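You operate a simulated robot arm through the tools that you are given. There is no shell and no other tool.

You run a simulated robot arm. Do the job below in one go: nothing can be reset, and whatever is moved stays where it is left.

Task
Count the green net ends on the top of the blue bench, then put as many of the rolled straps from the top of the blue bench on the top of the brown cabinet. Then take the blue box from the top of the blue bench and put it on the light table. Then put the green folded net on the top of the blue bench away on the shelf under the blue table. Then take the purple shuttle and put it on the top of the right length mat. Then put the blue coil from the top of the brown cabinet on the top of the blue bench. Do these in the order given. Set down upright: box.

It is judged by the outcome, as a careful person would: the job done as asked, and still so three seconds after it is handed in. It fails if anything else is knocked over, pushed out of place, dropped, spilled or broken.

Robot
A 7-joint arm with a two-finger gripper on a trunk, on a base that moves. Base frame: it is fixed to the floor where the robot stands at the start and does not move with it; the origin is under the middle of the robot, x ahead of it, y to its left, z up. Lengths are in cm, angles in rad, forces in N, time in s.
With the tool pointing down near the work surface it reaches from about 30 to 76 cm from the robot's upright axis, wherever it stands. Its first joint turns from -2.496 to 2.496 rad. Places, roughly: blue coil (18x18x3 cm) [-20, -170, 90]; box [125, -125, 100]; green folded net (28x17x12 cm) [120, -140, 90]; green net end (4x4x2 cm) [170, -110, 90]; light table (31x23 cm) [312, -64, 86]; purple shuttle (12x2x3 cm) [10, -150, 90]; rolled strap (8x8x4 cm) [260, -80, 90]; shelf under the blue table [880, 140, 20]; top of the blue bench [180, -100, 90]; top of the brown cabinet [0, -170, 90]; top of the right length mat (20x20 cm) [450, 54, 84]. Payload 2.45 kg.
The TCP is the grasp point between the finger pads, 2.6 cm short of the fingertips. In the tool frame z runs along the fingers and y along their closing line. The gripper opens to 9.6 cm; its body begins 6.9 cm behind the TCP.
Orientation is that of the tool frame in the base frame, as a unit quaternion [x, y, z, w]. With the fingers straight down and closing along the base's y, the tool's x points along the base's -x, its y along +y and its z along -z.

Tools
- The arm moves only by the tool nudge_tool. Its argument "commands" is a list of rows, each an object of numbers (a shift or turn left out is 0, a gripper value left out holds the last): "rx", "ry", "rz": the turn, a rotation vector about the tool's x, y, z in units of 120 degrees (1.0 is 120 degrees); "x", "y", "z": the shift along the tool's x, y, z in units of 100 mm (1.0 is 100 mm); "fingers": the opening, from 0 (shut) to 1 (fully open). In form: [{"rx": .., "ry": .., "rz": .., "x": .., "y": .., "z": .., "fingers": ..}, ...]. A call has 1 to 20 rows; each row is the pose to reach, as a shift and turn from the pose commanded when the call began, along the tool's axes at that moment. A call with a number of a shift or a turn outside -1 to 1 is refused whole. Rows are played at 5 a second. More than 5 cm and 0.15 rad between two rows, or a gripper value outside its range, and nothing of the call is played. Where a pose cannot be reached the arm comes as near as it can. A force on the tool above 40 N (or 10 N above the force at the start of the call, whichever is more), or a blocked arm, ends the call early, and 0.2 s more pass. The fingers move at their own pace (about 5 cm/s each) and stop on an object; they squeeze with about 41 N. The grip force told is the motor's: it shows also when the fingers shut on nothing. Time passes only in rows, and 0.2 s behind the last, so rows that repeat a pose let the fingers close. It gives the time, the measured TCP pose, the force on the tool (base axes), the opening and the grip force at its end, in the units of the frame above (readings bear some noise), with the torque about the TCP (base axes, N m) and any sound that the robot's microphone picked up.
- Cameras (640 x 400 px; columns grow to the right, rows downward): "scene" is now at [3.92, 16.11, 148.61]; the picture's right is [-0.22, -0.97, 0.00], its down [-0.54, 0.12, -0.83] and it looks along [0.81, -0.19, -0.55] (base axes); focal length 269 px, centre (320, 200). "wrist" rides on the gripper at [8.2, 0.3, -9.8] in the tool frame; the picture's right is [-0.04, 1.00, 0.00], its down [-0.73, -0.03, -0.68] and it looks along [-0.68, -0.03, 0.73] (tool axes); focal length 256 px, centre (320, 200).
- get_image(camera): a new picture of that camera. The clock stands still meanwhile.
- move_column(by): slides the trunk up (or, below 0, down) by that many cm; the arm and the scene camera ride with it, the base frame stays. It gives what a move gives, with no picture.
- base_move(legs): drives the robot by 1 to 6 legs, each [ahead, turn to the left] in cm and rad, along the robot's own axes; the way and the turn of a leg run together, so that a leg with both is an arc; at most 150 cm and 3.142 rad a leg. The arm and the cameras ride along, it lands a little off, and it stops where it bumps. It gives what a move gives.
- turn_head(pan, tilt): turns the head with the scene camera to pan (to the left, within 2.705 rad either way) and tilt (down, from -0.506 to 1.204), counted from straight ahead of the robot. It gives what a move gives.
- probe_pixels(camera, pixels): for up to 12 pixels [column, row] of the newest picture of that camera ("zoom" is the newest enlarged one), the place [x, y, z] in the base frame of the surface seen there, good to about 0.3 cm, but the place of the scene camera against the robot may be out by one fixed shift of up to 1.2 cm in any direction. The clock stands still meanwhile.
- zoom(camera, box): a new picture of the part [left, top, right, bottom] of that camera's present view, enlarged. The clock stands still meanwhile.
- job_done(): hands the job in; it is judged then, once.

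Leave the gripper open and the arm clear of the work at the hand-in unless told otherwise.

The tools are called after ">>>" by a JSON object that holds its "op" and its "data". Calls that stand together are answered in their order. nudge_tool: Moves the arm, as the interface text tells. Its arguments: {"type":"object","properties":{"commands":{"type":"array","items":{"type":"object","properties":{"rx":{"type":"number"},"ry":{"type":"number"},"rz":{"type":"number"},"x":{"type":"number"},"y":{"type":"number"},"z":{"type":"number"},"fingers":{"type":"number"}}}}},"required":["commands"]} The other tools are called the same way: move_column (by) moves the trunk up or down; base_move (legs) drives the base; turn_head (pan, tilt) turns the head that bears the scene camera; get_image (camera) takes a picture; probe_pixels (camera, pixels) gives the place of the surface under pixels of a picture; zoom (camera, box) takes an enlarged picture of a part of a camera's view; job_done () hands the job in.

At the start:

```text
time_s: 0.0
position: [58.58, -2.9, 115.71]
tool_rot: [0.0, 1.0, 0.0, 0.0]
force: [-0.1, -0.3, -0.1]
ft_torque: [0.0, -0.02, -0.03]
width: 9.59
grasp_force: 0.1
trunk travel left (down, up): [-52.5, 11.5]
robot x, y, heading: [-0.16, 0.09, 0.002]
head pan, tilt (commanded): [-0.227, 0.586]
```

scene: 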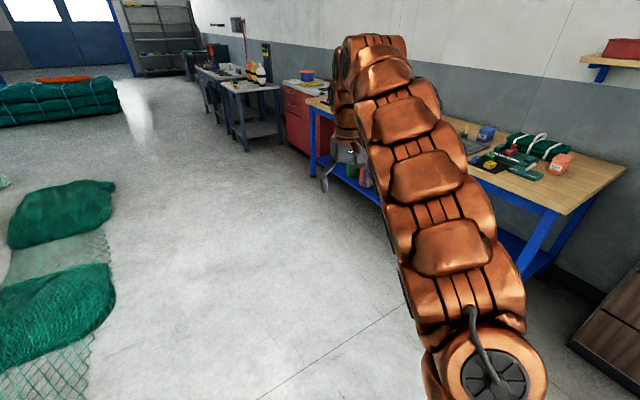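
wrist: 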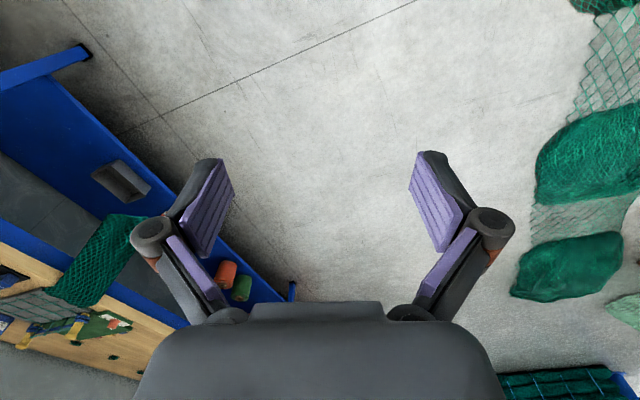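

I see the blue bench on the right in the scene picture (around columns 310–625, rows 95–210), partly hidden behind the arm. I'll start by turning the head toward the right to view the bench and the brown cabinet.

>>> {"op": "turn_head", "data": {"pan": -0.9, "tilt": 0.45}}

>>> {"op": "get_image", "data": {"camera": "scene"}}

```text
time_s: 1.1
position: [58.41, -2.93, 115.87]
tool_rot: [0.001, 1.0, 0.0, 0.0]
force: [0.0, 0.5, 0.4]
ft_torque: [0.02, 0.05, 0.01]
width: 9.58
grasp_force: 0.0
trunk travel left (down, up): [-52.5, 11.5]
robot x, y, heading: [-0.03, 0.1, 0.0]
head pan, tilt (commanded): [-0.901, 0.45]
```

```text
taken
```

scene: 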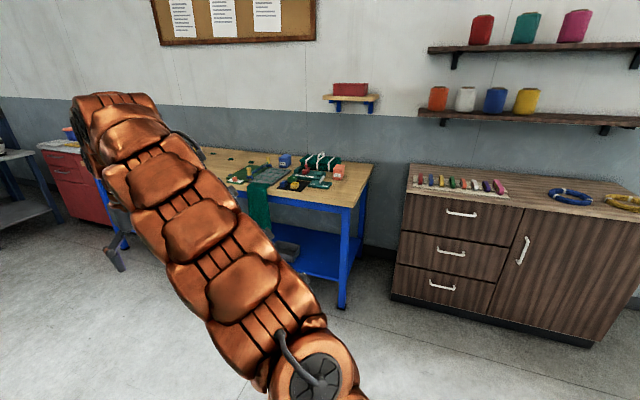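

The bench is at columns 200–370, rows 150–200, and the brown cabinet with shuttles and the blue coil at columns 410–640. I'll zoom in on both.

>>> {"op": "zoom", "data": {"camera": "scene", "box": [190, 130, 380, 250]}}

>>> {"op": "zoom", "data": {"camera": "scene", "box": [400, 150, 640, 300]}}

```text
3.33 times, centred on (285, 190) of scene
```

zoom: 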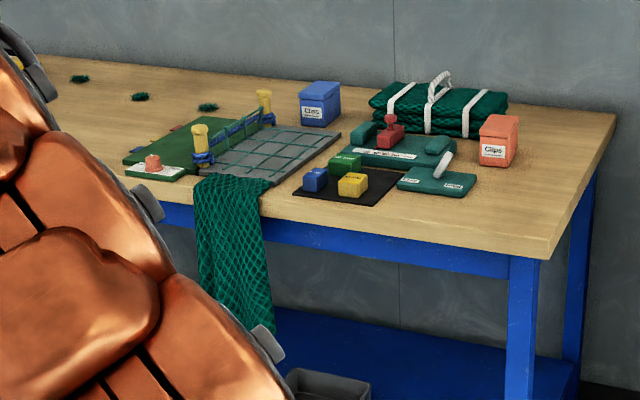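

```text
2.67 times, centred on (520, 225) of scene
```

zoom: 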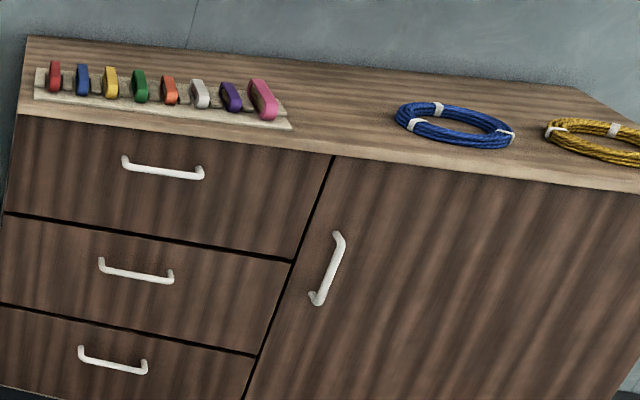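

The newest zoom shows the cabinet: purple shuttle at about (231,97), blue coil at about (455,125). I'll probe these and the cabinet edges.

>>> {"op": "probe_pixels", "data": {"camera": "zoom", "pixels": [[228, 87], [233, 106], [225, 98], [260, 90], [200, 90], [455, 105], [440, 140], [408, 110], [508, 135], [20, 110], [30, 38], [330, 150]]}}

>>> {"op": "probe_pixels", "data": {"camera": "scene", "pixels": [[372, 166], [353, 206], [285, 160], [320, 160], [338, 172], [260, 172], [232, 152], [302, 183], [640, 220], [600, 183], [575, 196], [230, 162]]}}

```text
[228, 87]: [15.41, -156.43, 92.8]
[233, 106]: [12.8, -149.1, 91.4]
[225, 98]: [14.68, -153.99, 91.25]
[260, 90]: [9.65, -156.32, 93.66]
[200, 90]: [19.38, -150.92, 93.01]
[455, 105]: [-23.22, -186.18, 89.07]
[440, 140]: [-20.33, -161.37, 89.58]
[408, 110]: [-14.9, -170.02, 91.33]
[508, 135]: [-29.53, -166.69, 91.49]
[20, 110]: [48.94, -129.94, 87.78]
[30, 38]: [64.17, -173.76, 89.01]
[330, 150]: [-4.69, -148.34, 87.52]
```

```text
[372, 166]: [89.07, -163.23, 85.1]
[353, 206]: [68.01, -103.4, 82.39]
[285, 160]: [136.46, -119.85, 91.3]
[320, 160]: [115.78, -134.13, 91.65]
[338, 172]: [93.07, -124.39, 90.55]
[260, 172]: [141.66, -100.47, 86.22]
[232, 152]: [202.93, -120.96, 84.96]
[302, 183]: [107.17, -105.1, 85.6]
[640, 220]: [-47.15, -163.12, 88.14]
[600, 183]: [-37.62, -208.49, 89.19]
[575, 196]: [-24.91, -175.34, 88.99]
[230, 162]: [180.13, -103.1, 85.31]
```

The bench top is at z≈85, cabinet top z≈89, both turned about 19° from my x axis. I'll look around further along the row and to the left for obstacles.

>>> {"op": "turn_head", "data": {"pan": 0.0, "tilt": 0.25}}

>>> {"op": "get_image", "data": {"camera": "scene"}}

>>> {"op": "zoom", "data": {"camera": "scene", "box": [200, 80, 400, 205]}}

```text
time_s: 2.2
position: [58.33, -2.88, 115.72]
tool_rot: [-0.001, 1.0, 0.0, 0.0]
force: [0.0, -0.7, -0.2]
ft_torque: [-0.05, 0.02, 0.02]
width: 9.61
grasp_force: 0.1
trunk travel left (down, up): [-52.5, 11.5]
robot x, y, heading: [-0.13, 0.29, -0.003]
head pan, tilt (commanded): [0.0, 0.25]
```

```text
taken
```

scene: 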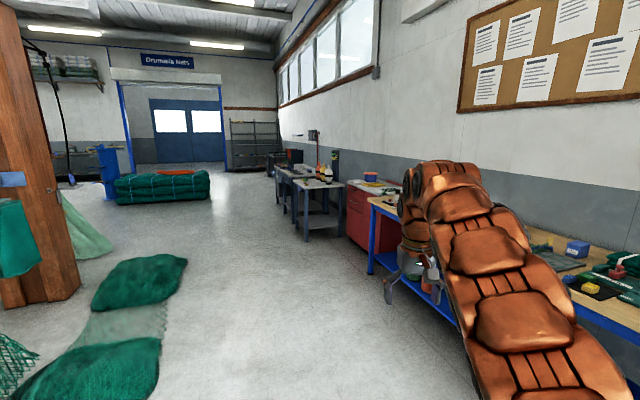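

```text
3.20 times, centred on (300, 142) of scene
```

zoom: 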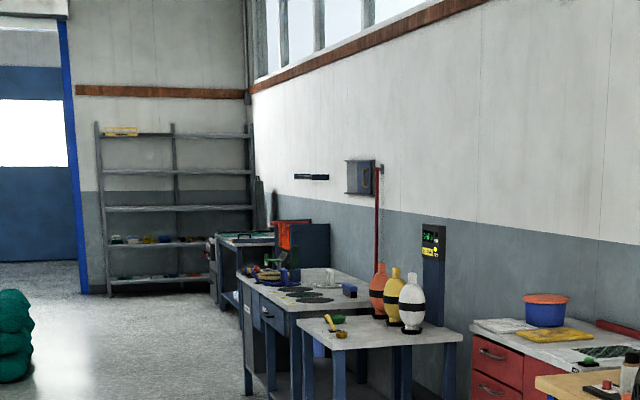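

The aisle ahead looks free; I'll probe the floor nets at left and the tables ahead so I can plan driving.

>>> {"op": "probe_pixels", "data": {"camera": "scene", "pixels": [[187, 262], [160, 350], [165, 330], [285, 208], [327, 240], [294, 188], [345, 235], [367, 272], [304, 222], [210, 195], [250, 280], [370, 252]]}}

>>> {"op": "zoom", "data": {"camera": "scene", "box": [265, 150, 425, 250]}}

```text
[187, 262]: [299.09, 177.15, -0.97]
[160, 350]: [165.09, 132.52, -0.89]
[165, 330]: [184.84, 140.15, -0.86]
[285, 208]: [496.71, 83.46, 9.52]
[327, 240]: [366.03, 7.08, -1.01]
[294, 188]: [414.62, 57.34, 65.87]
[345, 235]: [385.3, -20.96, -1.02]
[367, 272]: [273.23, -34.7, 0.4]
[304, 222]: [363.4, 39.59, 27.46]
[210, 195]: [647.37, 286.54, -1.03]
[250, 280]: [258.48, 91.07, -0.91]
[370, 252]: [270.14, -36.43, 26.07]
```

```text
4.00 times, centred on (345, 200) of scene
```

zoom: 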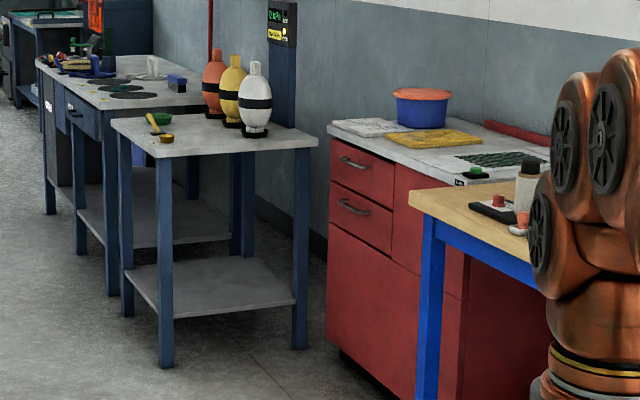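

The aisle is free (floor nets start at y≈130 left). I'll drive ahead 145 cm, then turn left 0.336 to stand parallel to the bench with the arm pointing along the aisle.

>>> {"op": "base_move", "data": {"legs": [[145, 0], [0, 0.336]]}}

>>> {"op": "turn_head", "data": {"pan": -1.45, "tilt": 0.6}}

>>> {"op": "get_image", "data": {"camera": "scene"}}

```text
time_s: 10.4
position: [199.02, 13.35, 115.74]
tool_rot: [-0.155, 0.988, 0.0, 0.0]
force: [0.3, -0.4, 0.4]
ft_torque: [0.0, 0.01, -0.02]
width: 9.6
grasp_force: 0.1
trunk travel left (down, up): [-52.5, 11.5]
robot x, y, heading: [142.74, -1.68, 0.313]
head pan, tilt (commanded): [0.0, 0.25]
```

```text
time_s: 12.0
position: [199.06, 13.33, 115.81]
tool_rot: [-0.156, 0.988, 0.0, 0.0]
force: [0.1, -0.3, 0.9]
ft_torque: [0.02, 0.0, -0.03]
width: 9.62
grasp_force: 0.1
trunk travel left (down, up): [-52.5, 11.5]
robot x, y, heading: [142.39, -1.67, 0.311]
head pan, tilt (commanded): [-1.45, 0.6]
```

```text
taken
```

scene: 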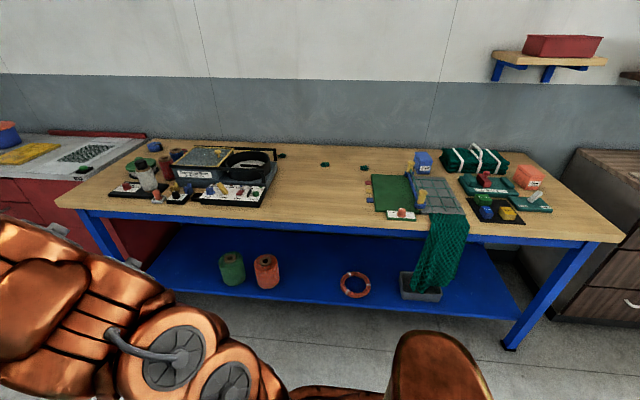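

Now the whole bench is in view. I'll zoom into the left, middle, and right parts to count net ends and identify the rolled straps.

>>> {"op": "zoom", "data": {"camera": "scene", "box": [60, 120, 300, 270]}}

>>> {"op": "zoom", "data": {"camera": "scene", "box": [240, 130, 440, 255]}}

>>> {"op": "zoom", "data": {"camera": "scene", "box": [360, 130, 600, 280]}}

```text
2.67 times, centred on (180, 195) of scene
```

zoom: 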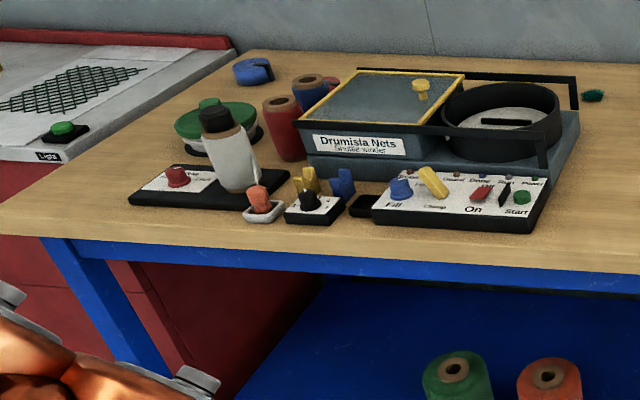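

```text
3.20 times, centred on (340, 192) of scene
```

zoom: 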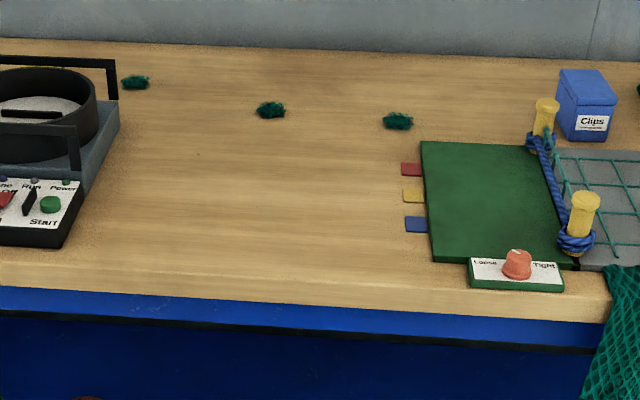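

```text
2.67 times, centred on (480, 205) of scene
```

zoom: 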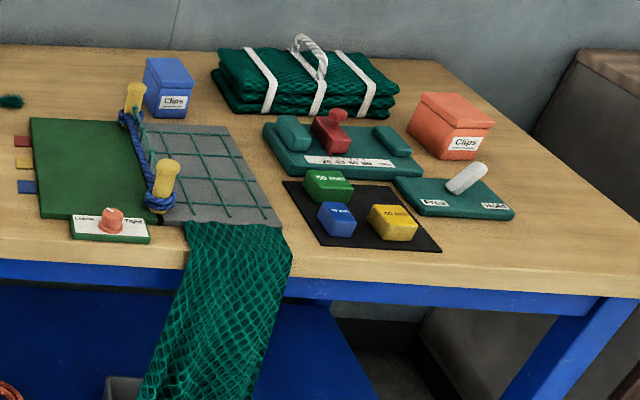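

I count three green net ends so far (zoom 2: (135,82), (271,109), (397,121)). I need a closer look at the crowded left end to find the rolled straps and any hidden net ends.

>>> {"op": "zoom", "data": {"camera": "scene", "box": [110, 130, 206, 190]}}

>>> {"op": "probe_pixels", "data": {"camera": "scene", "pixels": [[153, 146], [176, 155], [183, 152], [166, 168], [138, 167], [282, 156], [325, 165], [364, 168], [57, 201], [146, 140], [540, 148], [620, 236]]}}

```text
6.67 times, centred on (158, 160) of scene
```

zoom: 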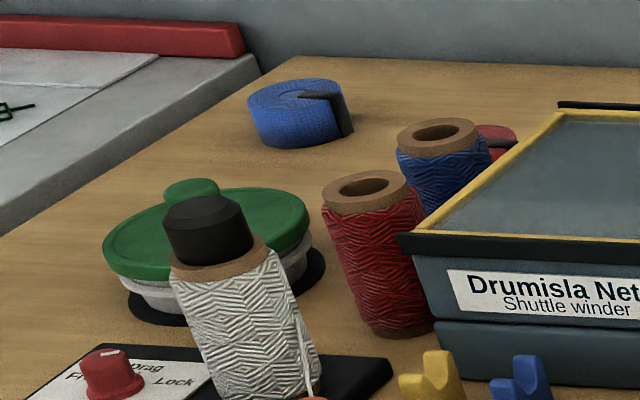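

```text
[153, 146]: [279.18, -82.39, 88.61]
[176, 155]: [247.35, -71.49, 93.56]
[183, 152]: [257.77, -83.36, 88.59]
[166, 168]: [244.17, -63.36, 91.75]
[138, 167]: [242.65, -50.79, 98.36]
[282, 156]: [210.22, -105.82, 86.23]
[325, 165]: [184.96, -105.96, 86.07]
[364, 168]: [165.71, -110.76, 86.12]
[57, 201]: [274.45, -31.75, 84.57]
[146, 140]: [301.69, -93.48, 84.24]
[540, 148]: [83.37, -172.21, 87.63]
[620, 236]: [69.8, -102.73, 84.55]
```

The straps: a blue one near (279,-82) and a red one mostly hidden behind the spools near (258,-83); maybe more behind the winder. I'll raise the trunk and drive further along for a better view.

>>> {"op": "move_column", "data": {"by": 11}}

>>> {"op": "base_move", "data": {"legs": [[110, 0.022]]}}

>>> {"op": "turn_head", "data": {"pan": -1.7, "tilt": 0.8}}

>>> {"op": "get_image", "data": {"camera": "scene"}}

```text
time_s: 13.4
position: [199.03, 13.4, 126.81]
tool_rot: [-0.155, 0.988, 0.0, 0.0]
force: [0.3, -0.1, -0.8]
ft_torque: [0.03, 0.02, -0.02]
width: 9.61
grasp_force: 0.0
trunk travel left (down, up): [-63.5, 0.5]
robot x, y, heading: [142.77, -1.75, 0.309]
head pan, tilt (commanded): [-1.45, 0.6]
```

```text
time_s: 18.9
position: [300.72, 48.43, 126.72]
tool_rot: [-0.165, 0.986, 0.0, 0.0]
force: [-0.8, -0.3, -0.5]
ft_torque: [-0.04, -0.01, 0.0]
width: 9.61
grasp_force: 0.1
trunk travel left (down, up): [-63.5, 0.5]
robot x, y, heading: [244.39, 32.19, 0.333]
head pan, tilt (commanded): [-1.45, 0.6]
```

```text
time_s: 19.7
position: [300.64, 48.52, 126.73]
tool_rot: [-0.166, 0.986, -0.001, 0.0]
force: [-0.4, -0.3, 0.0]
ft_torque: [0.0, 0.0, 0.01]
width: 9.59
grasp_force: 0.0
trunk travel left (down, up): [-63.5, 0.5]
robot x, y, heading: [244.85, 32.53, 0.332]
head pan, tilt (commanded): [-1.7, 0.799]
```

```text
taken
```

scene: 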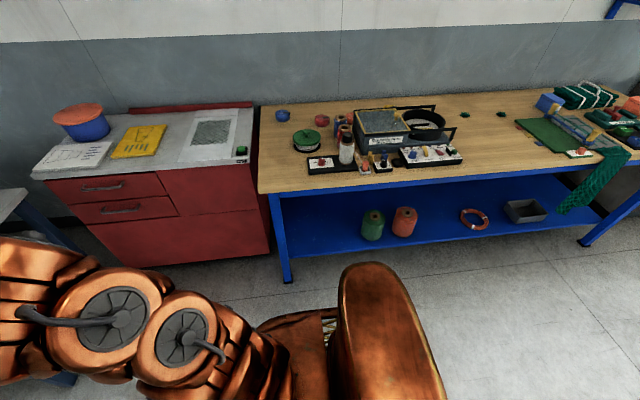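

>>> {"op": "zoom", "data": {"camera": "scene", "box": [250, 80, 474, 220]}}

>>> {"op": "zoom", "data": {"camera": "scene", "box": [30, 80, 270, 230]}}

```text
2.86 times, centred on (362, 150) of scene
```

zoom: 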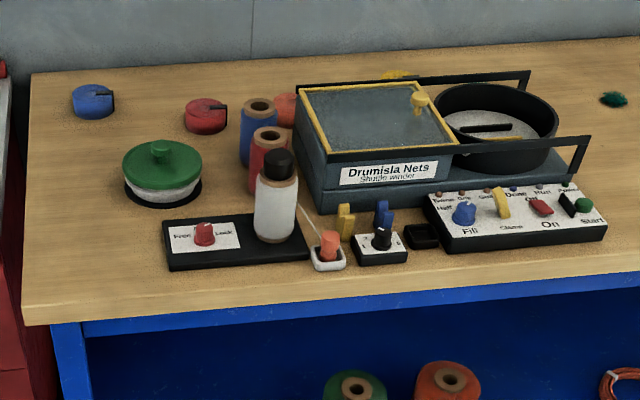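

```text
2.67 times, centred on (150, 155) of scene
```

zoom: 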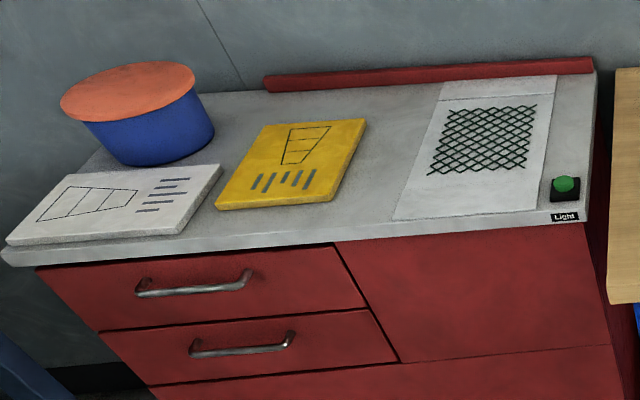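

Four rolled straps stand in a row: blue (93,100), red (205,115), orange (285,107), yellow (395,75) in the zoom. Let me probe positions of these, the light-table area and front edges.

>>> {"op": "zoom", "data": {"camera": "scene", "box": [264, 90, 456, 210]}}

>>> {"op": "probe_pixels", "data": {"camera": "scene", "pixels": [[282, 113], [321, 118], [350, 116], [388, 105], [209, 130], [231, 110], [183, 155], [225, 109], [237, 163], [260, 190], [260, 107], [465, 115]]}}

```text
3.33 times, centred on (360, 150) of scene
```

zoom: 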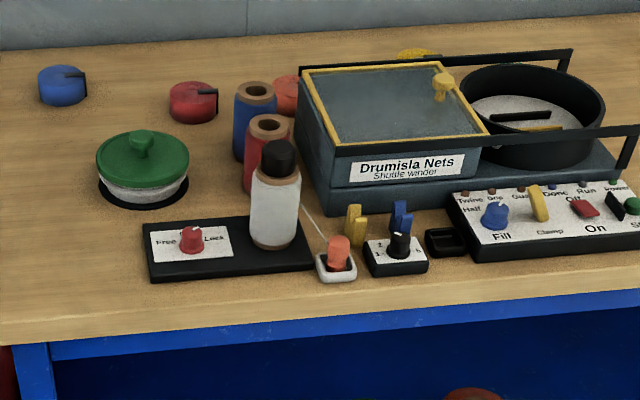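

```text
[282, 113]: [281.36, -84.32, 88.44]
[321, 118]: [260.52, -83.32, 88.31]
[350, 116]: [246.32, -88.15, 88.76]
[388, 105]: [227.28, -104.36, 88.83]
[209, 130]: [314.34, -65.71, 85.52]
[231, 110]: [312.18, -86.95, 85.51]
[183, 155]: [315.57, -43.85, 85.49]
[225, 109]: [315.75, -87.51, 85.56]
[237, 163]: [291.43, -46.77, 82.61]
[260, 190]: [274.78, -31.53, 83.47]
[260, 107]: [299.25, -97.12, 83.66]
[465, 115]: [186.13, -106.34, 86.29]
```

Next I want to see the robot's own base outline, to know how near I may drive. I'll tilt the head down.

>>> {"op": "turn_head", "data": {"pan": -1.57, "tilt": 1.2}}

>>> {"op": "get_image", "data": {"camera": "scene"}}

```text
time_s: 20.6
position: [300.72, 48.5, 126.74]
tool_rot: [-0.165, 0.986, 0.0, 0.001]
force: [-0.4, 0.0, 1.1]
ft_torque: [-0.01, 0.02, 0.02]
width: 9.58
grasp_force: 0.0
trunk travel left (down, up): [-63.5, 0.5]
robot x, y, heading: [244.91, 32.04, 0.334]
head pan, tilt (commanded): [-1.571, 1.201]
```

```text
taken
```

scene: 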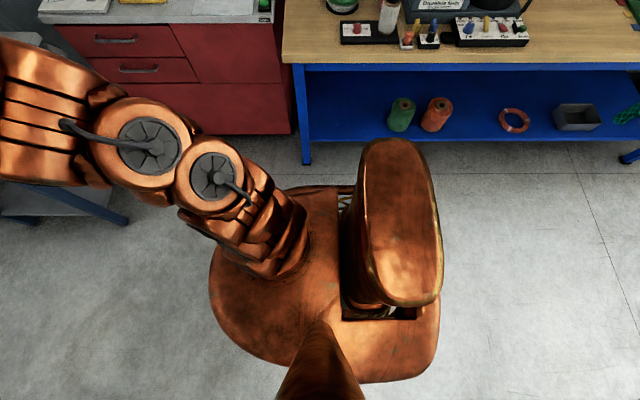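

>>> {"op": "probe_pixels", "data": {"camera": "scene", "pixels": [[209, 290], [280, 190], [260, 355], [435, 345], [350, 380], [400, 375], [405, 160], [427, 230], [304, 163], [300, 50], [215, 250], [240, 330]]}}

```text
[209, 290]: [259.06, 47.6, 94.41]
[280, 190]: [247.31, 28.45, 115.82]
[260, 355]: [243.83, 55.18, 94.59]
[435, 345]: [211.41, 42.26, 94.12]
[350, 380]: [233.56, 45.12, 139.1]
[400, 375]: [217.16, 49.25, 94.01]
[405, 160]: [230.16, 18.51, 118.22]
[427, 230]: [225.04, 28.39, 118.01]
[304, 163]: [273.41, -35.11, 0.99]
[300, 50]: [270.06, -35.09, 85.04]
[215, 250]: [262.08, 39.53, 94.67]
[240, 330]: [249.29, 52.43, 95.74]
```

The robot body at z≈94 reaches about 19 cm ahead and 25 cm to the sides of its axis. I'll back up 20 cm and turn right to face the bench across from the red strap (arm at z≈127, nothing that high in its sweep).

>>> {"op": "base_move", "data": {"legs": [[-20, 0], [0, -1.571]]}}

>>> {"op": "turn_head", "data": {"pan": 0.0, "tilt": 0.75}}

>>> {"op": "get_image", "data": {"camera": "scene"}}

>>> {"op": "get_image", "data": {"camera": "wrist"}}

```text
time_s: 26.0
position: [240.56, -30.65, 126.64]
tool_rot: [0.591, 0.807, 0.0, 0.0]
force: [0.7, 1.6, 0.5]
ft_torque: [0.01, -0.01, 0.01]
width: 9.6
grasp_force: 0.0
trunk travel left (down, up): [-63.5, 0.5]
robot x, y, heading: [225.86, 25.94, -1.263]
head pan, tilt (commanded): [-1.571, 1.201]
```

```text
time_s: 27.7
position: [240.52, -30.76, 126.77]
tool_rot: [0.591, 0.807, 0.0, 0.0]
force: [-0.2, -0.4, 0.2]
ft_torque: [-0.01, 0.02, 0.02]
width: 9.6
grasp_force: 0.1
trunk travel left (down, up): [-63.5, 0.5]
robot x, y, heading: [225.86, 25.9, -1.266]
head pan, tilt (commanded): [0.0, 0.75]
```

```text
taken
```

scene: 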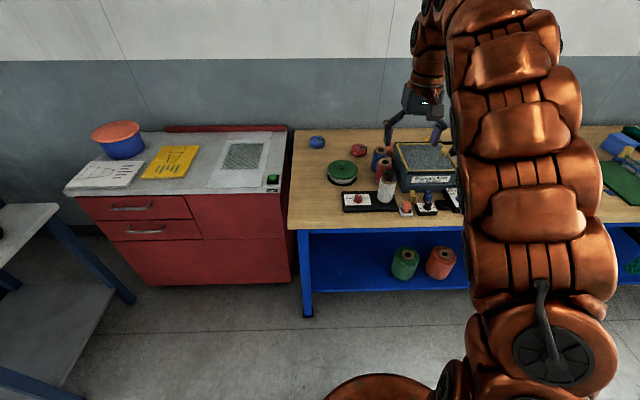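

```text
taken
```

wrist: 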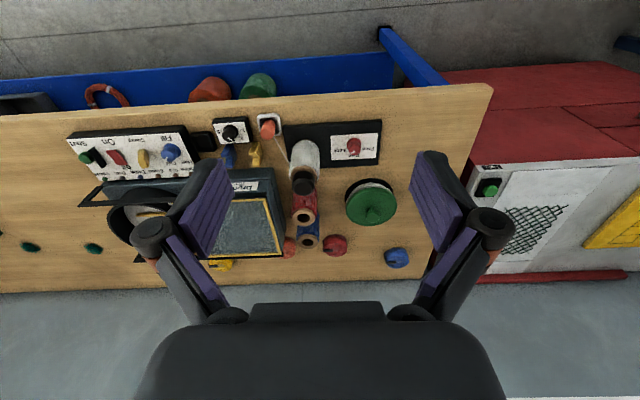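

The wrist picture shows the straps: blue (397,257), red (335,245), orange (289,247), yellow (220,264), and net ends at (30,247) and (93,248). I'll zoom there and probe.

>>> {"op": "zoom", "data": {"camera": "wrist", "box": [190, 200, 430, 300]}}

>>> {"op": "probe_pixels", "data": {"camera": "wrist", "pixels": [[397, 257], [386, 258], [408, 257], [397, 248], [335, 245], [323, 246], [347, 244], [335, 237], [289, 246], [220, 264], [360, 275], [440, 90]]}}

```text
2.67 times, centred on (310, 250) of wrist
```

zoom: 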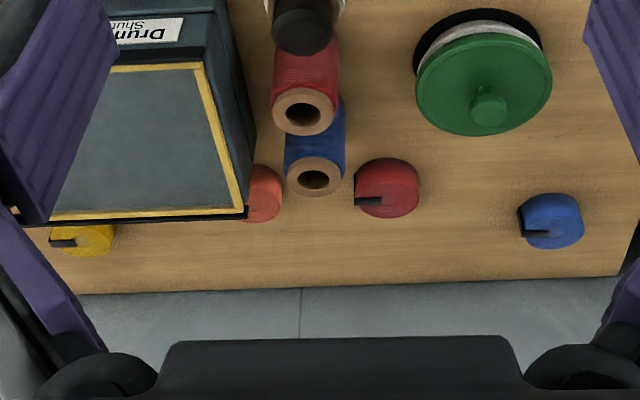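

```text
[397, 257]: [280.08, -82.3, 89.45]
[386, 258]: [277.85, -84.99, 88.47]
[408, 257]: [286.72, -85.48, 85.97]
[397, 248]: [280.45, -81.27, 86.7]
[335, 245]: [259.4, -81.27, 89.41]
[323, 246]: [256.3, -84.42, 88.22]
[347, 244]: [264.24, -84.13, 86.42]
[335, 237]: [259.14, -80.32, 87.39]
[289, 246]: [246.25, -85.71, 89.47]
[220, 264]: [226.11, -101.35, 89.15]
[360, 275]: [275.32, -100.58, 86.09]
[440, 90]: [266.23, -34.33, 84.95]
```

Let me zoom on the wrist view's left part to check for further net ends behind the winder.

>>> {"op": "zoom", "data": {"camera": "wrist", "box": [0, 180, 240, 310]}}

>>> {"op": "turn_head", "data": {"pan": -0.9, "tilt": 0.7}}

>>> {"op": "zoom", "data": {"camera": "scene", "box": [200, 60, 640, 300]}}

```text
2.67 times, centred on (120, 245) of wrist
```

zoom: 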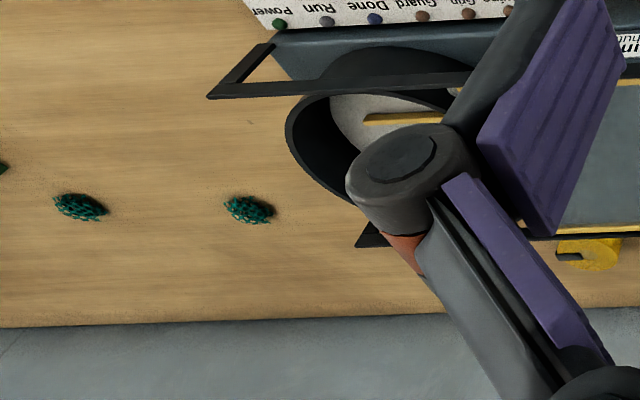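

```text
time_s: 28.9
position: [240.58, -30.71, 126.63]
tool_rot: [0.59, 0.807, 0.0, 0.0]
force: [-0.3, 0.2, -0.4]
ft_torque: [-0.05, 0.01, -0.01]
width: 9.62
grasp_force: 0.0
trunk travel left (down, up): [-63.5, 0.5]
robot x, y, heading: [226.04, 25.9, -1.26]
head pan, tilt (commanded): [-0.901, 0.7]
```

```text
1.45 times, centred on (420, 180) of scene
```

zoom: 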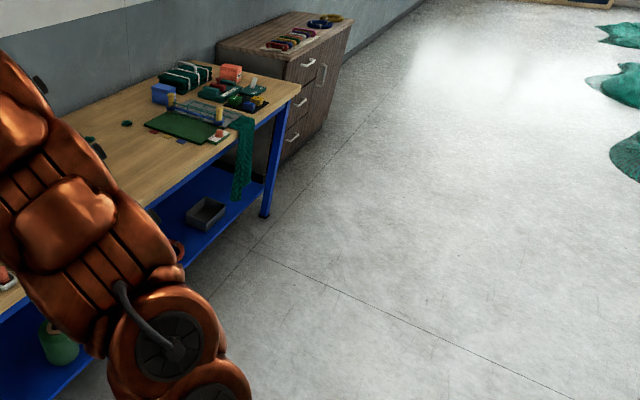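

Three net ends seen so far. Now I'll drive up to the bench in two steps, first 33 cm ahead, with the arm high at z≈127.

>>> {"op": "base_move", "data": {"legs": [[33, 0.024]]}}

>>> {"op": "turn_head", "data": {"pan": 0.35, "tilt": 1.2}}

>>> {"op": "get_image", "data": {"camera": "scene"}}

>>> {"op": "get_image", "data": {"camera": "wrist"}}

```text
time_s: 31.0
position: [251.92, -61.33, 126.73]
tool_rot: [0.583, 0.813, 0.0, 0.0]
force: [-0.8, 0.1, -0.4]
ft_torque: [0.0, 0.0, 0.02]
width: 9.61
grasp_force: 0.1
trunk travel left (down, up): [-63.5, 0.5]
robot x, y, heading: [235.76, -4.86, -1.241]
head pan, tilt (commanded): [-0.901, 0.7]
```

```text
time_s: 32.5
position: [251.98, -61.35, 126.75]
tool_rot: [0.582, 0.813, -0.001, -0.001]
force: [-0.5, -0.1, -1.0]
ft_torque: [-0.02, -0.03, 0.02]
width: 9.62
grasp_force: 0.1
trunk travel left (down, up): [-63.5, 0.5]
robot x, y, heading: [236.02, -5.2, -1.239]
head pan, tilt (commanded): [0.351, 1.201]
```

```text
taken
```

scene: 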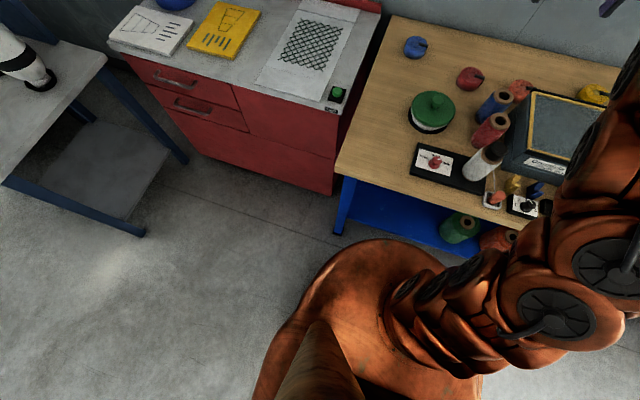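

```text
taken
```

wrist: 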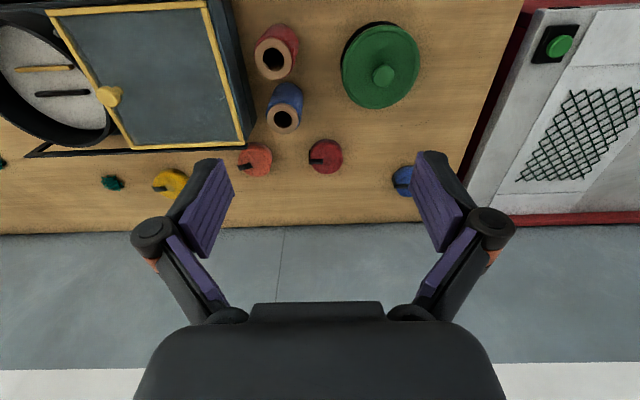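

There is another green net end hidden behind the winder at wrist (112,183). So the count is at least four now. I'll zoom and probe there, and the straps.

>>> {"op": "zoom", "data": {"camera": "wrist", "box": [0, 130, 208, 260]}}

>>> {"op": "probe_pixels", "data": {"camera": "wrist", "pixels": [[112, 183], [3, 162], [170, 183], [255, 160], [325, 156], [404, 181], [404, 200], [325, 142], [340, 157], [280, 200], [325, 190], [311, 157]]}}

```text
3.08 times, centred on (104, 195) of wrist
```

zoom: 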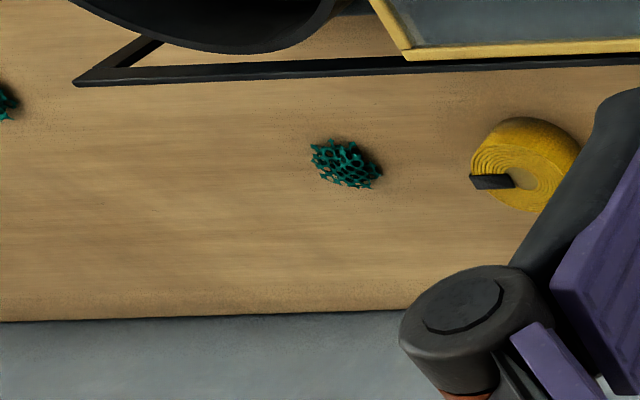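

```text
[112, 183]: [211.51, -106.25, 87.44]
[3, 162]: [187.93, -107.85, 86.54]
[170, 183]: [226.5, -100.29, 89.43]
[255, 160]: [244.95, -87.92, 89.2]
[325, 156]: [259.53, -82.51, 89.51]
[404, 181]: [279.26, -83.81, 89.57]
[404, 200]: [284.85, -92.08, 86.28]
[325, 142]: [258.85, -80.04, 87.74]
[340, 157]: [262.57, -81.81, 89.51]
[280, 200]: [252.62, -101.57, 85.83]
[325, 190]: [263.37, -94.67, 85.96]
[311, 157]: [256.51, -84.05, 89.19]
```

That is the same net end as (210,-106) seen before — so still three. Now I zoom on the red and blue straps for accurate centers.

>>> {"op": "zoom", "data": {"camera": "wrist", "box": [224, 130, 416, 250]}}

```text
3.33 times, centred on (320, 190) of wrist
```

zoom: 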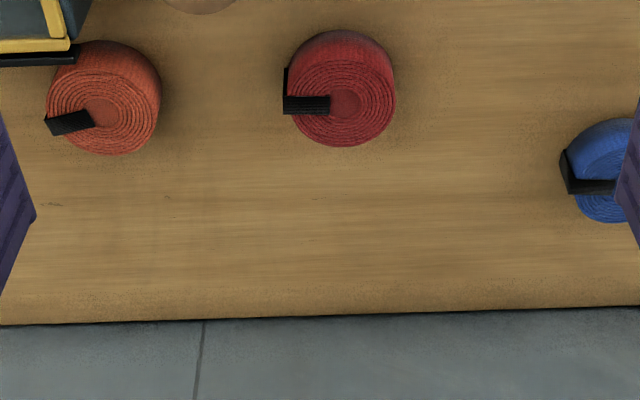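

>>> {"op": "probe_pixels", "data": {"camera": "zoom", "pixels": [[345, 120], [392, 98], [293, 85], [342, 58], [342, 144], [103, 120], [155, 100], [52, 100], [103, 58], [103, 152], [600, 160], [600, 218]]}}

```text
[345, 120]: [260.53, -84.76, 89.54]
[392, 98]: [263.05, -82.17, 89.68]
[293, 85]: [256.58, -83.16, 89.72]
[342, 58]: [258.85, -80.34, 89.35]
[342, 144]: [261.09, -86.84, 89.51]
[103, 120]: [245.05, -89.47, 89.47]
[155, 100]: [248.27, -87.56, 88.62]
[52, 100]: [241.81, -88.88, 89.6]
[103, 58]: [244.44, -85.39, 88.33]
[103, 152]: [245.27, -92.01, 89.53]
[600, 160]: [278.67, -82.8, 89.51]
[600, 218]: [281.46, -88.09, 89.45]
```

Red strap center ≈ (260.0,-83.5), top z 89.5. I'll probe the neighbours (blue spool at (284,122), red spool (274,60), pot lid (382,75)) to know their heights.

>>> {"op": "probe_pixels", "data": {"camera": "wrist", "pixels": [[270, 122], [297, 122], [284, 133], [284, 95], [300, 95], [272, 90], [258, 60], [288, 60], [382, 75], [400, 95], [352, 95], [240, 145]]}}

>>> {"op": "zoom", "data": {"camera": "wrist", "box": [220, 10, 430, 140]}}

```text
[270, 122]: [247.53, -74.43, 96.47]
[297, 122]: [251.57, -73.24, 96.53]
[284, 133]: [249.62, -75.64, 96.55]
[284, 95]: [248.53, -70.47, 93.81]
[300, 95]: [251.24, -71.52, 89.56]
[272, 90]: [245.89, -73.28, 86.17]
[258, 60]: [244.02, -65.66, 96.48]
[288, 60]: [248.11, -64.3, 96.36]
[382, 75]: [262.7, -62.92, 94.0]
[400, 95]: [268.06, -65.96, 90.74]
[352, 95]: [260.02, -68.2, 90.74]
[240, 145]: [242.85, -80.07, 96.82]
```

```text
3.05 times, centred on (325, 75) of wrist
```

zoom: 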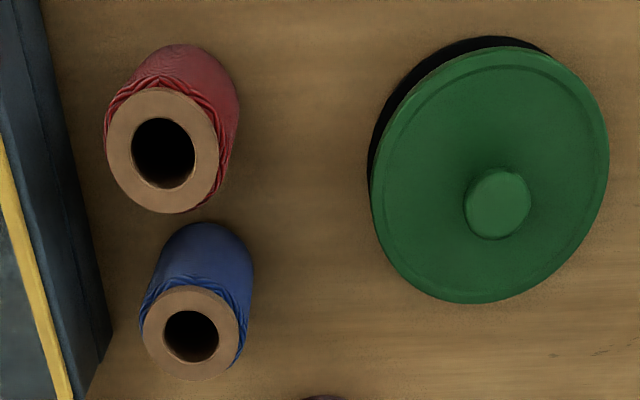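

Neighbours: blue spool top z 96.5 at (249,-74), pot knob z 94. A straight-down grip on red is clear. I need to stand a little closer; I'll advance gently 4 cm twice, watching the travelled distance.

>>> {"op": "base_move", "data": {"legs": [[4, 0]]}}

>>> {"op": "base_move", "data": {"legs": [[4, 0]]}}

```text
time_s: 33.3
position: [253.26, -65.14, 126.73]
tool_rot: [0.582, 0.813, 0.001, 0.0]
force: [1.3, 0.3, 0.2]
ft_torque: [-0.05, 0.01, -0.01]
width: 9.6
grasp_force: 0.0
trunk travel left (down, up): [-63.5, 0.5]
robot x, y, heading: [237.62, -8.81, -1.24]
head pan, tilt (commanded): [0.351, 1.201]
```

```text
time_s: 34.2
position: [254.48, -68.98, 126.75]
tool_rot: [0.582, 0.813, 0.001, 0.001]
force: [-0.5, 0.6, -0.1]
ft_torque: [0.01, 0.02, -0.01]
width: 9.6
grasp_force: 0.0
trunk travel left (down, up): [-63.5, 0.5]
robot x, y, heading: [238.27, -12.54, -1.245]
head pan, tilt (commanded): [0.351, 1.201]
```

I stand at 30 cm from the bench edge with no bump. Now lower the trunk 11 cm and move the tool 10 cm forward (tool −x), then check the wrist view.

>>> {"op": "move_column", "data": {"by": -11}}

>>> {"op": "nudge_tool", "data": {"commands": [{"x": -0.4, "y": 0.02, "fingers": 1}, {"x": -0.8, "y": 0.05}, {"x": -1.0, "y": 0.05}]}}

>>> {"op": "nudge_tool", "data": {"commands": [{"x": -0.25, "z": 0.3}, {"x": -0.52, "z": 0.6}, {"x": -0.52, "z": 0.9}, {"x": -0.52, "z": 0.9}]}}

>>> {"op": "get_image", "data": {"camera": "wrist"}}

```text
time_s: 35.6
position: [254.63, -68.97, 115.69]
tool_rot: [0.582, 0.813, 0.0, 0.0]
force: [-0.3, 0.7, -0.3]
ft_torque: [0.0, -0.01, -0.04]
width: 9.6
grasp_force: 0.0
trunk travel left (down, up): [-52.5, 11.5]
robot x, y, heading: [238.21, -12.9, -1.241]
head pan, tilt (commanded): [0.351, 1.201]
```

```text
time_s: 36.4
position: [255.45, -72.07, 115.31]
tool_rot: [0.582, 0.813, 0.0, 0.001]
force: [-0.7, -0.1, -0.1]
ft_torque: [0.01, -0.01, 0.0]
width: 9.6
grasp_force: 0.2
out of reach, approached as far as the arm can: row 1, 2, 3
trunk travel left (down, up): [-52.5, 11.5]
robot x, y, heading: [238.47, -12.91, -1.244]
head pan, tilt (commanded): [0.351, 1.201]
```

```text
time_s: 37.4
position: [256.96, -77.11, 106.46]
tool_rot: [0.583, 0.813, 0.0, 0.0]
force: [0.2, -0.2, -0.3]
ft_torque: [0.0, 0.0, -0.04]
width: 9.62
grasp_force: 0.1
trunk travel left (down, up): [-52.5, 11.5]
robot x, y, heading: [238.63, -12.88, -1.245]
head pan, tilt (commanded): [0.351, 1.201]
```

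```text
taken
```

wrist: 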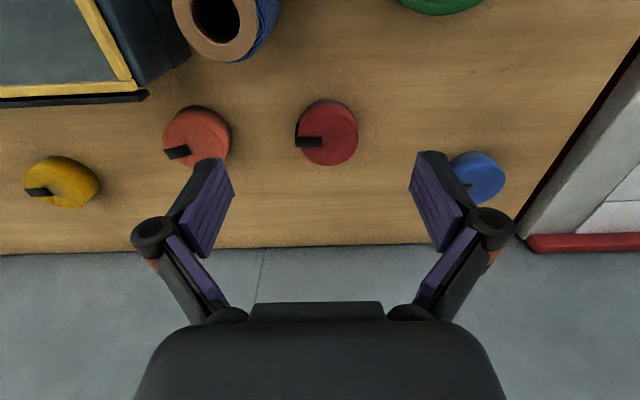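

The arm reaches further as it goes lower. Now red strap at wrist (327,133). I'll zoom and probe it again at this nearer range.

>>> {"op": "zoom", "data": {"camera": "wrist", "box": [260, 80, 400, 180]}}

>>> {"op": "probe_pixels", "data": {"camera": "wrist", "pixels": [[330, 145], [356, 132], [300, 128], [328, 105], [329, 163], [296, 140], [330, 180], [400, 150], [345, 112], [345, 157], [310, 112], [312, 160]]}}

```text
4.00 times, centred on (330, 130) of wrist
```

zoom: 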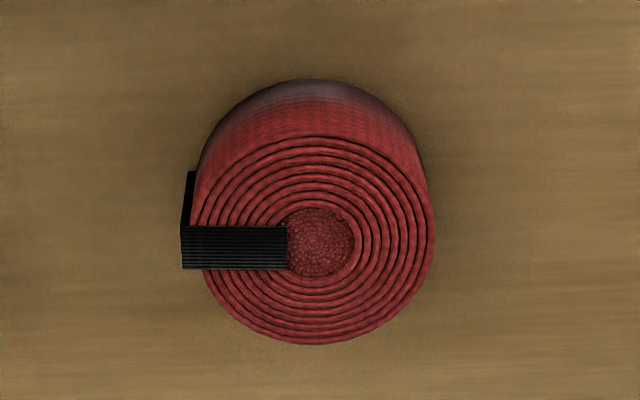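

```text
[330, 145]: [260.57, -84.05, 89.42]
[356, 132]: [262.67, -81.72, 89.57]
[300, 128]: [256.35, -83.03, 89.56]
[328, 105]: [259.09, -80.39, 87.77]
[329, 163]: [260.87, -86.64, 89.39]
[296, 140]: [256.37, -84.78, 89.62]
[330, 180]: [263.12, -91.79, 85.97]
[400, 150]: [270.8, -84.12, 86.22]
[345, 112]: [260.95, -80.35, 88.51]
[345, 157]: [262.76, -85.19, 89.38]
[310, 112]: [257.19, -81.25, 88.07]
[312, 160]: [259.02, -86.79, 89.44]
```

Red strap fit: center ≈ (259.8,-83.5), width incl. tail ≈7.5. I'll move 7 cm forward, 0.6 left and 9.5 down, hovering above the strap.

>>> {"op": "nudge_tool", "data": {"commands": [{"x": -0.25, "y": 0.03, "z": 0.3}, {"x": -0.5, "y": 0.057, "z": 0.6}, {"x": -0.7, "y": 0.057, "z": 0.95}, {"x": -0.7, "y": 0.057, "z": 0.95}]}}

>>> {"op": "get_image", "data": {"camera": "wrist"}}

```text
time_s: 38.4
position: [259.74, -83.55, 96.9]
tool_rot: [0.582, 0.813, 0.0, 0.0]
force: [-0.1, -0.2, 0.4]
ft_torque: [-0.01, 0.0, -0.03]
width: 9.6
grasp_force: 0.1
trunk travel left (down, up): [-52.5, 11.5]
robot x, y, heading: [238.81, -12.56, -1.241]
head pan, tilt (commanded): [0.351, 1.201]
```

```text
taken
```

wrist: 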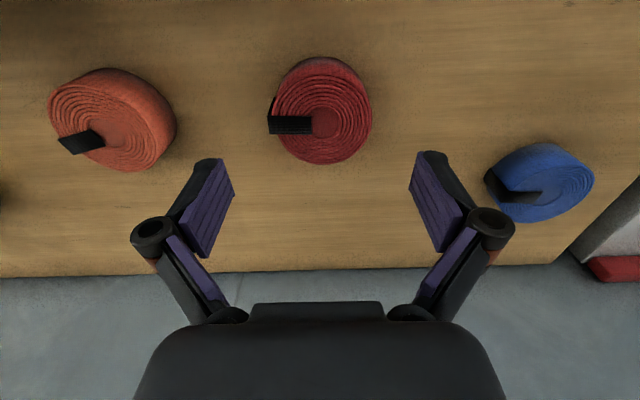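

TCP is right above the strap (pads symmetric about it). I descend 8.3 cm to z≈88.6.

>>> {"op": "nudge_tool", "data": {"commands": [{"z": 0.3}, {"z": 0.55}, {"z": 0.75}, {"z": 0.83}, {"z": 0.83}]}}

>>> {"op": "get_image", "data": {"camera": "wrist"}}

```text
time_s: 39.6
position: [259.88, -83.67, 88.62]
tool_rot: [0.582, 0.813, 0.0, 0.0]
force: [-0.1, -0.2, -1.1]
ft_torque: [-0.03, 0.01, 0.0]
width: 9.61
grasp_force: 0.0
trunk travel left (down, up): [-52.5, 11.5]
robot x, y, heading: [238.16, -12.96, -1.247]
head pan, tilt (commanded): [0.351, 1.201]
```

```text
taken
```

wrist: 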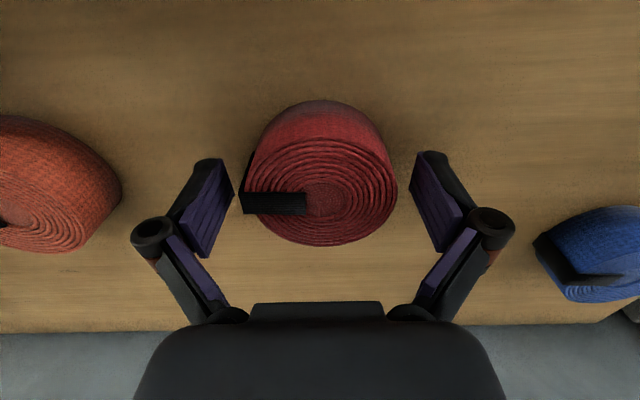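

The strap sits between the pads. I close the fingers.

>>> {"op": "nudge_tool", "data": {"commands": [{"fingers": 0.6}, {"fingers": 0.4}, {"fingers": 0.2}, {"fingers": 0.2}, {"fingers": 0.2}]}}

>>> {"op": "get_image", "data": {"camera": "wrist"}}

```text
time_s: 40.8
position: [260.01, -83.63, 88.65]
tool_rot: [0.583, 0.812, 0.0, 0.001]
force: [2.1, -0.8, 6.5]
ft_torque: [0.04, -0.17, 0.0]
width: 7.5
grasp_force: 41.6
trunk travel left (down, up): [-52.5, 11.5]
robot x, y, heading: [238.68, -12.78, -1.243]
head pan, tilt (commanded): [0.351, 1.201]
```

```text
taken
```

wrist: 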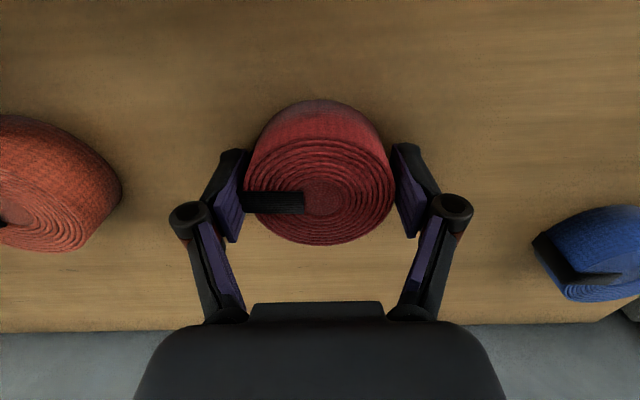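

Gripped (width 7.5, 41.6 N). I lift 9 cm while easing back, then retract more.

>>> {"op": "nudge_tool", "data": {"commands": [{"z": -0.25}, {"z": -0.5}, {"z": -0.8}, {"z": -0.9, "x": 0.25}, {"z": -0.95, "x": 0.6}, {"z": -1.0, "x": 0.9}]}}

>>> {"op": "nudge_tool", "data": {"commands": [{"z": -0.4, "x": 0.1}, {"z": -0.8, "x": 0.3}, {"z": -1.0, "x": 0.6}, {"z": -1.0, "x": 0.6}]}}

>>> {"op": "get_image", "data": {"camera": "wrist"}}

```text
time_s: 42.2
position: [257.02, -74.89, 98.44]
tool_rot: [0.582, 0.813, 0.0, -0.001]
force: [-1.4, 0.0, -2.3]
ft_torque: [0.04, -0.02, 0.0]
width: 7.48
grasp_force: 41.3
trunk travel left (down, up): [-52.5, 11.5]
robot x, y, heading: [238.64, -12.56, -1.242]
head pan, tilt (commanded): [0.351, 1.201]
```

```text
time_s: 43.2
position: [255.04, -69.29, 108.54]
tool_rot: [0.583, 0.813, 0.0, 0.0]
force: [-0.9, -0.8, -0.9]
ft_torque: [0.02, 0.0, 0.0]
width: 7.51
grasp_force: 41.2
trunk travel left (down, up): [-52.5, 11.5]
robot x, y, heading: [238.51, -12.89, -1.243]
head pan, tilt (commanded): [0.351, 1.201]
```

```text
taken
```

wrist: 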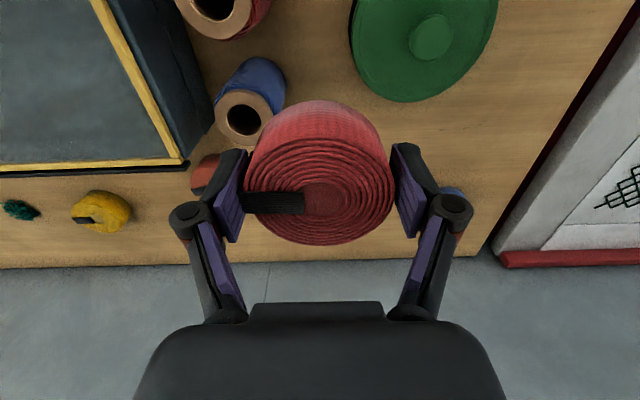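

Strap held well. Now back away 38 cm, turn right to head west along the bench, and drive 150 cm; then look.

>>> {"op": "base_move", "data": {"legs": [[-38, 0], [0, -1.565], [150, 0]]}}

>>> {"op": "turn_head", "data": {"pan": 0.5, "tilt": 0.6}}

>>> {"op": "get_image", "data": {"camera": "scene"}}

```text
time_s: 56.5
position: [25.96, -37.15, 108.51]
tool_rot: [0.989, 0.148, 0.0, 0.0]
force: [0.0, -0.4, -1.5]
ft_torque: [-0.03, -0.06, -0.02]
width: 7.5
grasp_force: 41.0
trunk travel left (down, up): [-52.5, 11.5]
robot x, y, heading: [82.83, -22.52, -2.839]
head pan, tilt (commanded): [0.351, 1.201]
```

```text
time_s: 57.5
position: [25.87, -37.2, 108.52]
tool_rot: [0.989, 0.148, 0.0, 0.0]
force: [0.0, -0.3, -1.7]
ft_torque: [0.0, -0.02, -0.01]
width: 7.49
grasp_force: 41.1
trunk travel left (down, up): [-52.5, 11.5]
robot x, y, heading: [83.11, -22.42, -2.844]
head pan, tilt (commanded): [0.499, 0.6]
```

```text
taken
```

scene: 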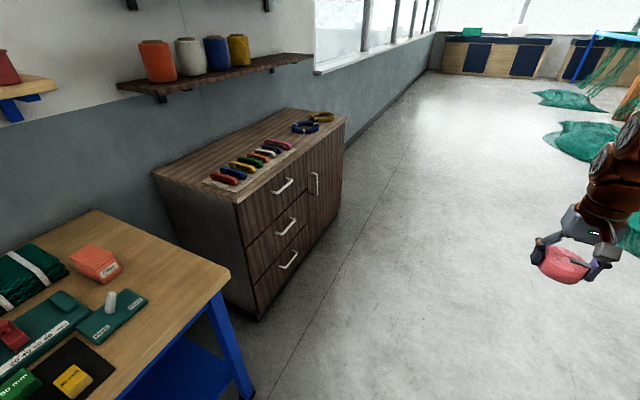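

The cabinet top is well visible. I'll zoom to plan placement spots.

>>> {"op": "zoom", "data": {"camera": "scene", "box": [150, 90, 360, 220]}}

>>> {"op": "zoom", "data": {"camera": "scene", "box": [0, 200, 240, 400]}}

>>> {"op": "probe_pixels", "data": {"camera": "scene", "pixels": [[153, 173], [270, 108], [346, 117], [238, 202], [205, 180], [240, 188], [292, 146], [276, 141], [262, 148], [295, 122], [220, 140], [250, 125]]}}

```text
3.05 times, centred on (255, 155) of scene
```

zoom: 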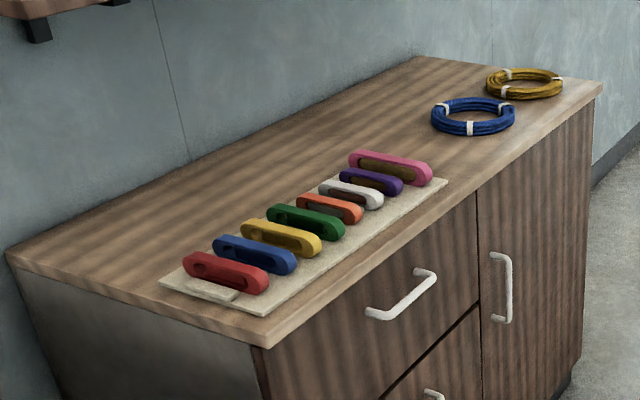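

```text
2.00 times, centred on (120, 300) of scene
```

zoom: 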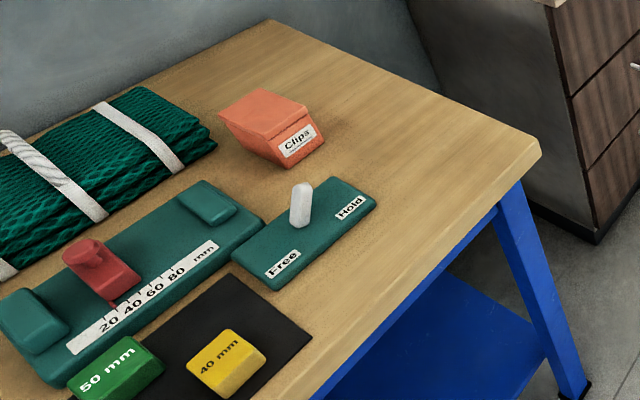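

```text
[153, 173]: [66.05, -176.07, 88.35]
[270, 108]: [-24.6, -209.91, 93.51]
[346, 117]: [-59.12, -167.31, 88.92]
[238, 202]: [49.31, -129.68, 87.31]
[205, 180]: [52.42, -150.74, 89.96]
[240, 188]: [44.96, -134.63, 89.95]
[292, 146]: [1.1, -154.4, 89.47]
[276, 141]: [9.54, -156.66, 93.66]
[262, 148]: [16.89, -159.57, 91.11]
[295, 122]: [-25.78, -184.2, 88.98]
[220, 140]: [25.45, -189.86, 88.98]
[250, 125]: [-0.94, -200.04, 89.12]
```

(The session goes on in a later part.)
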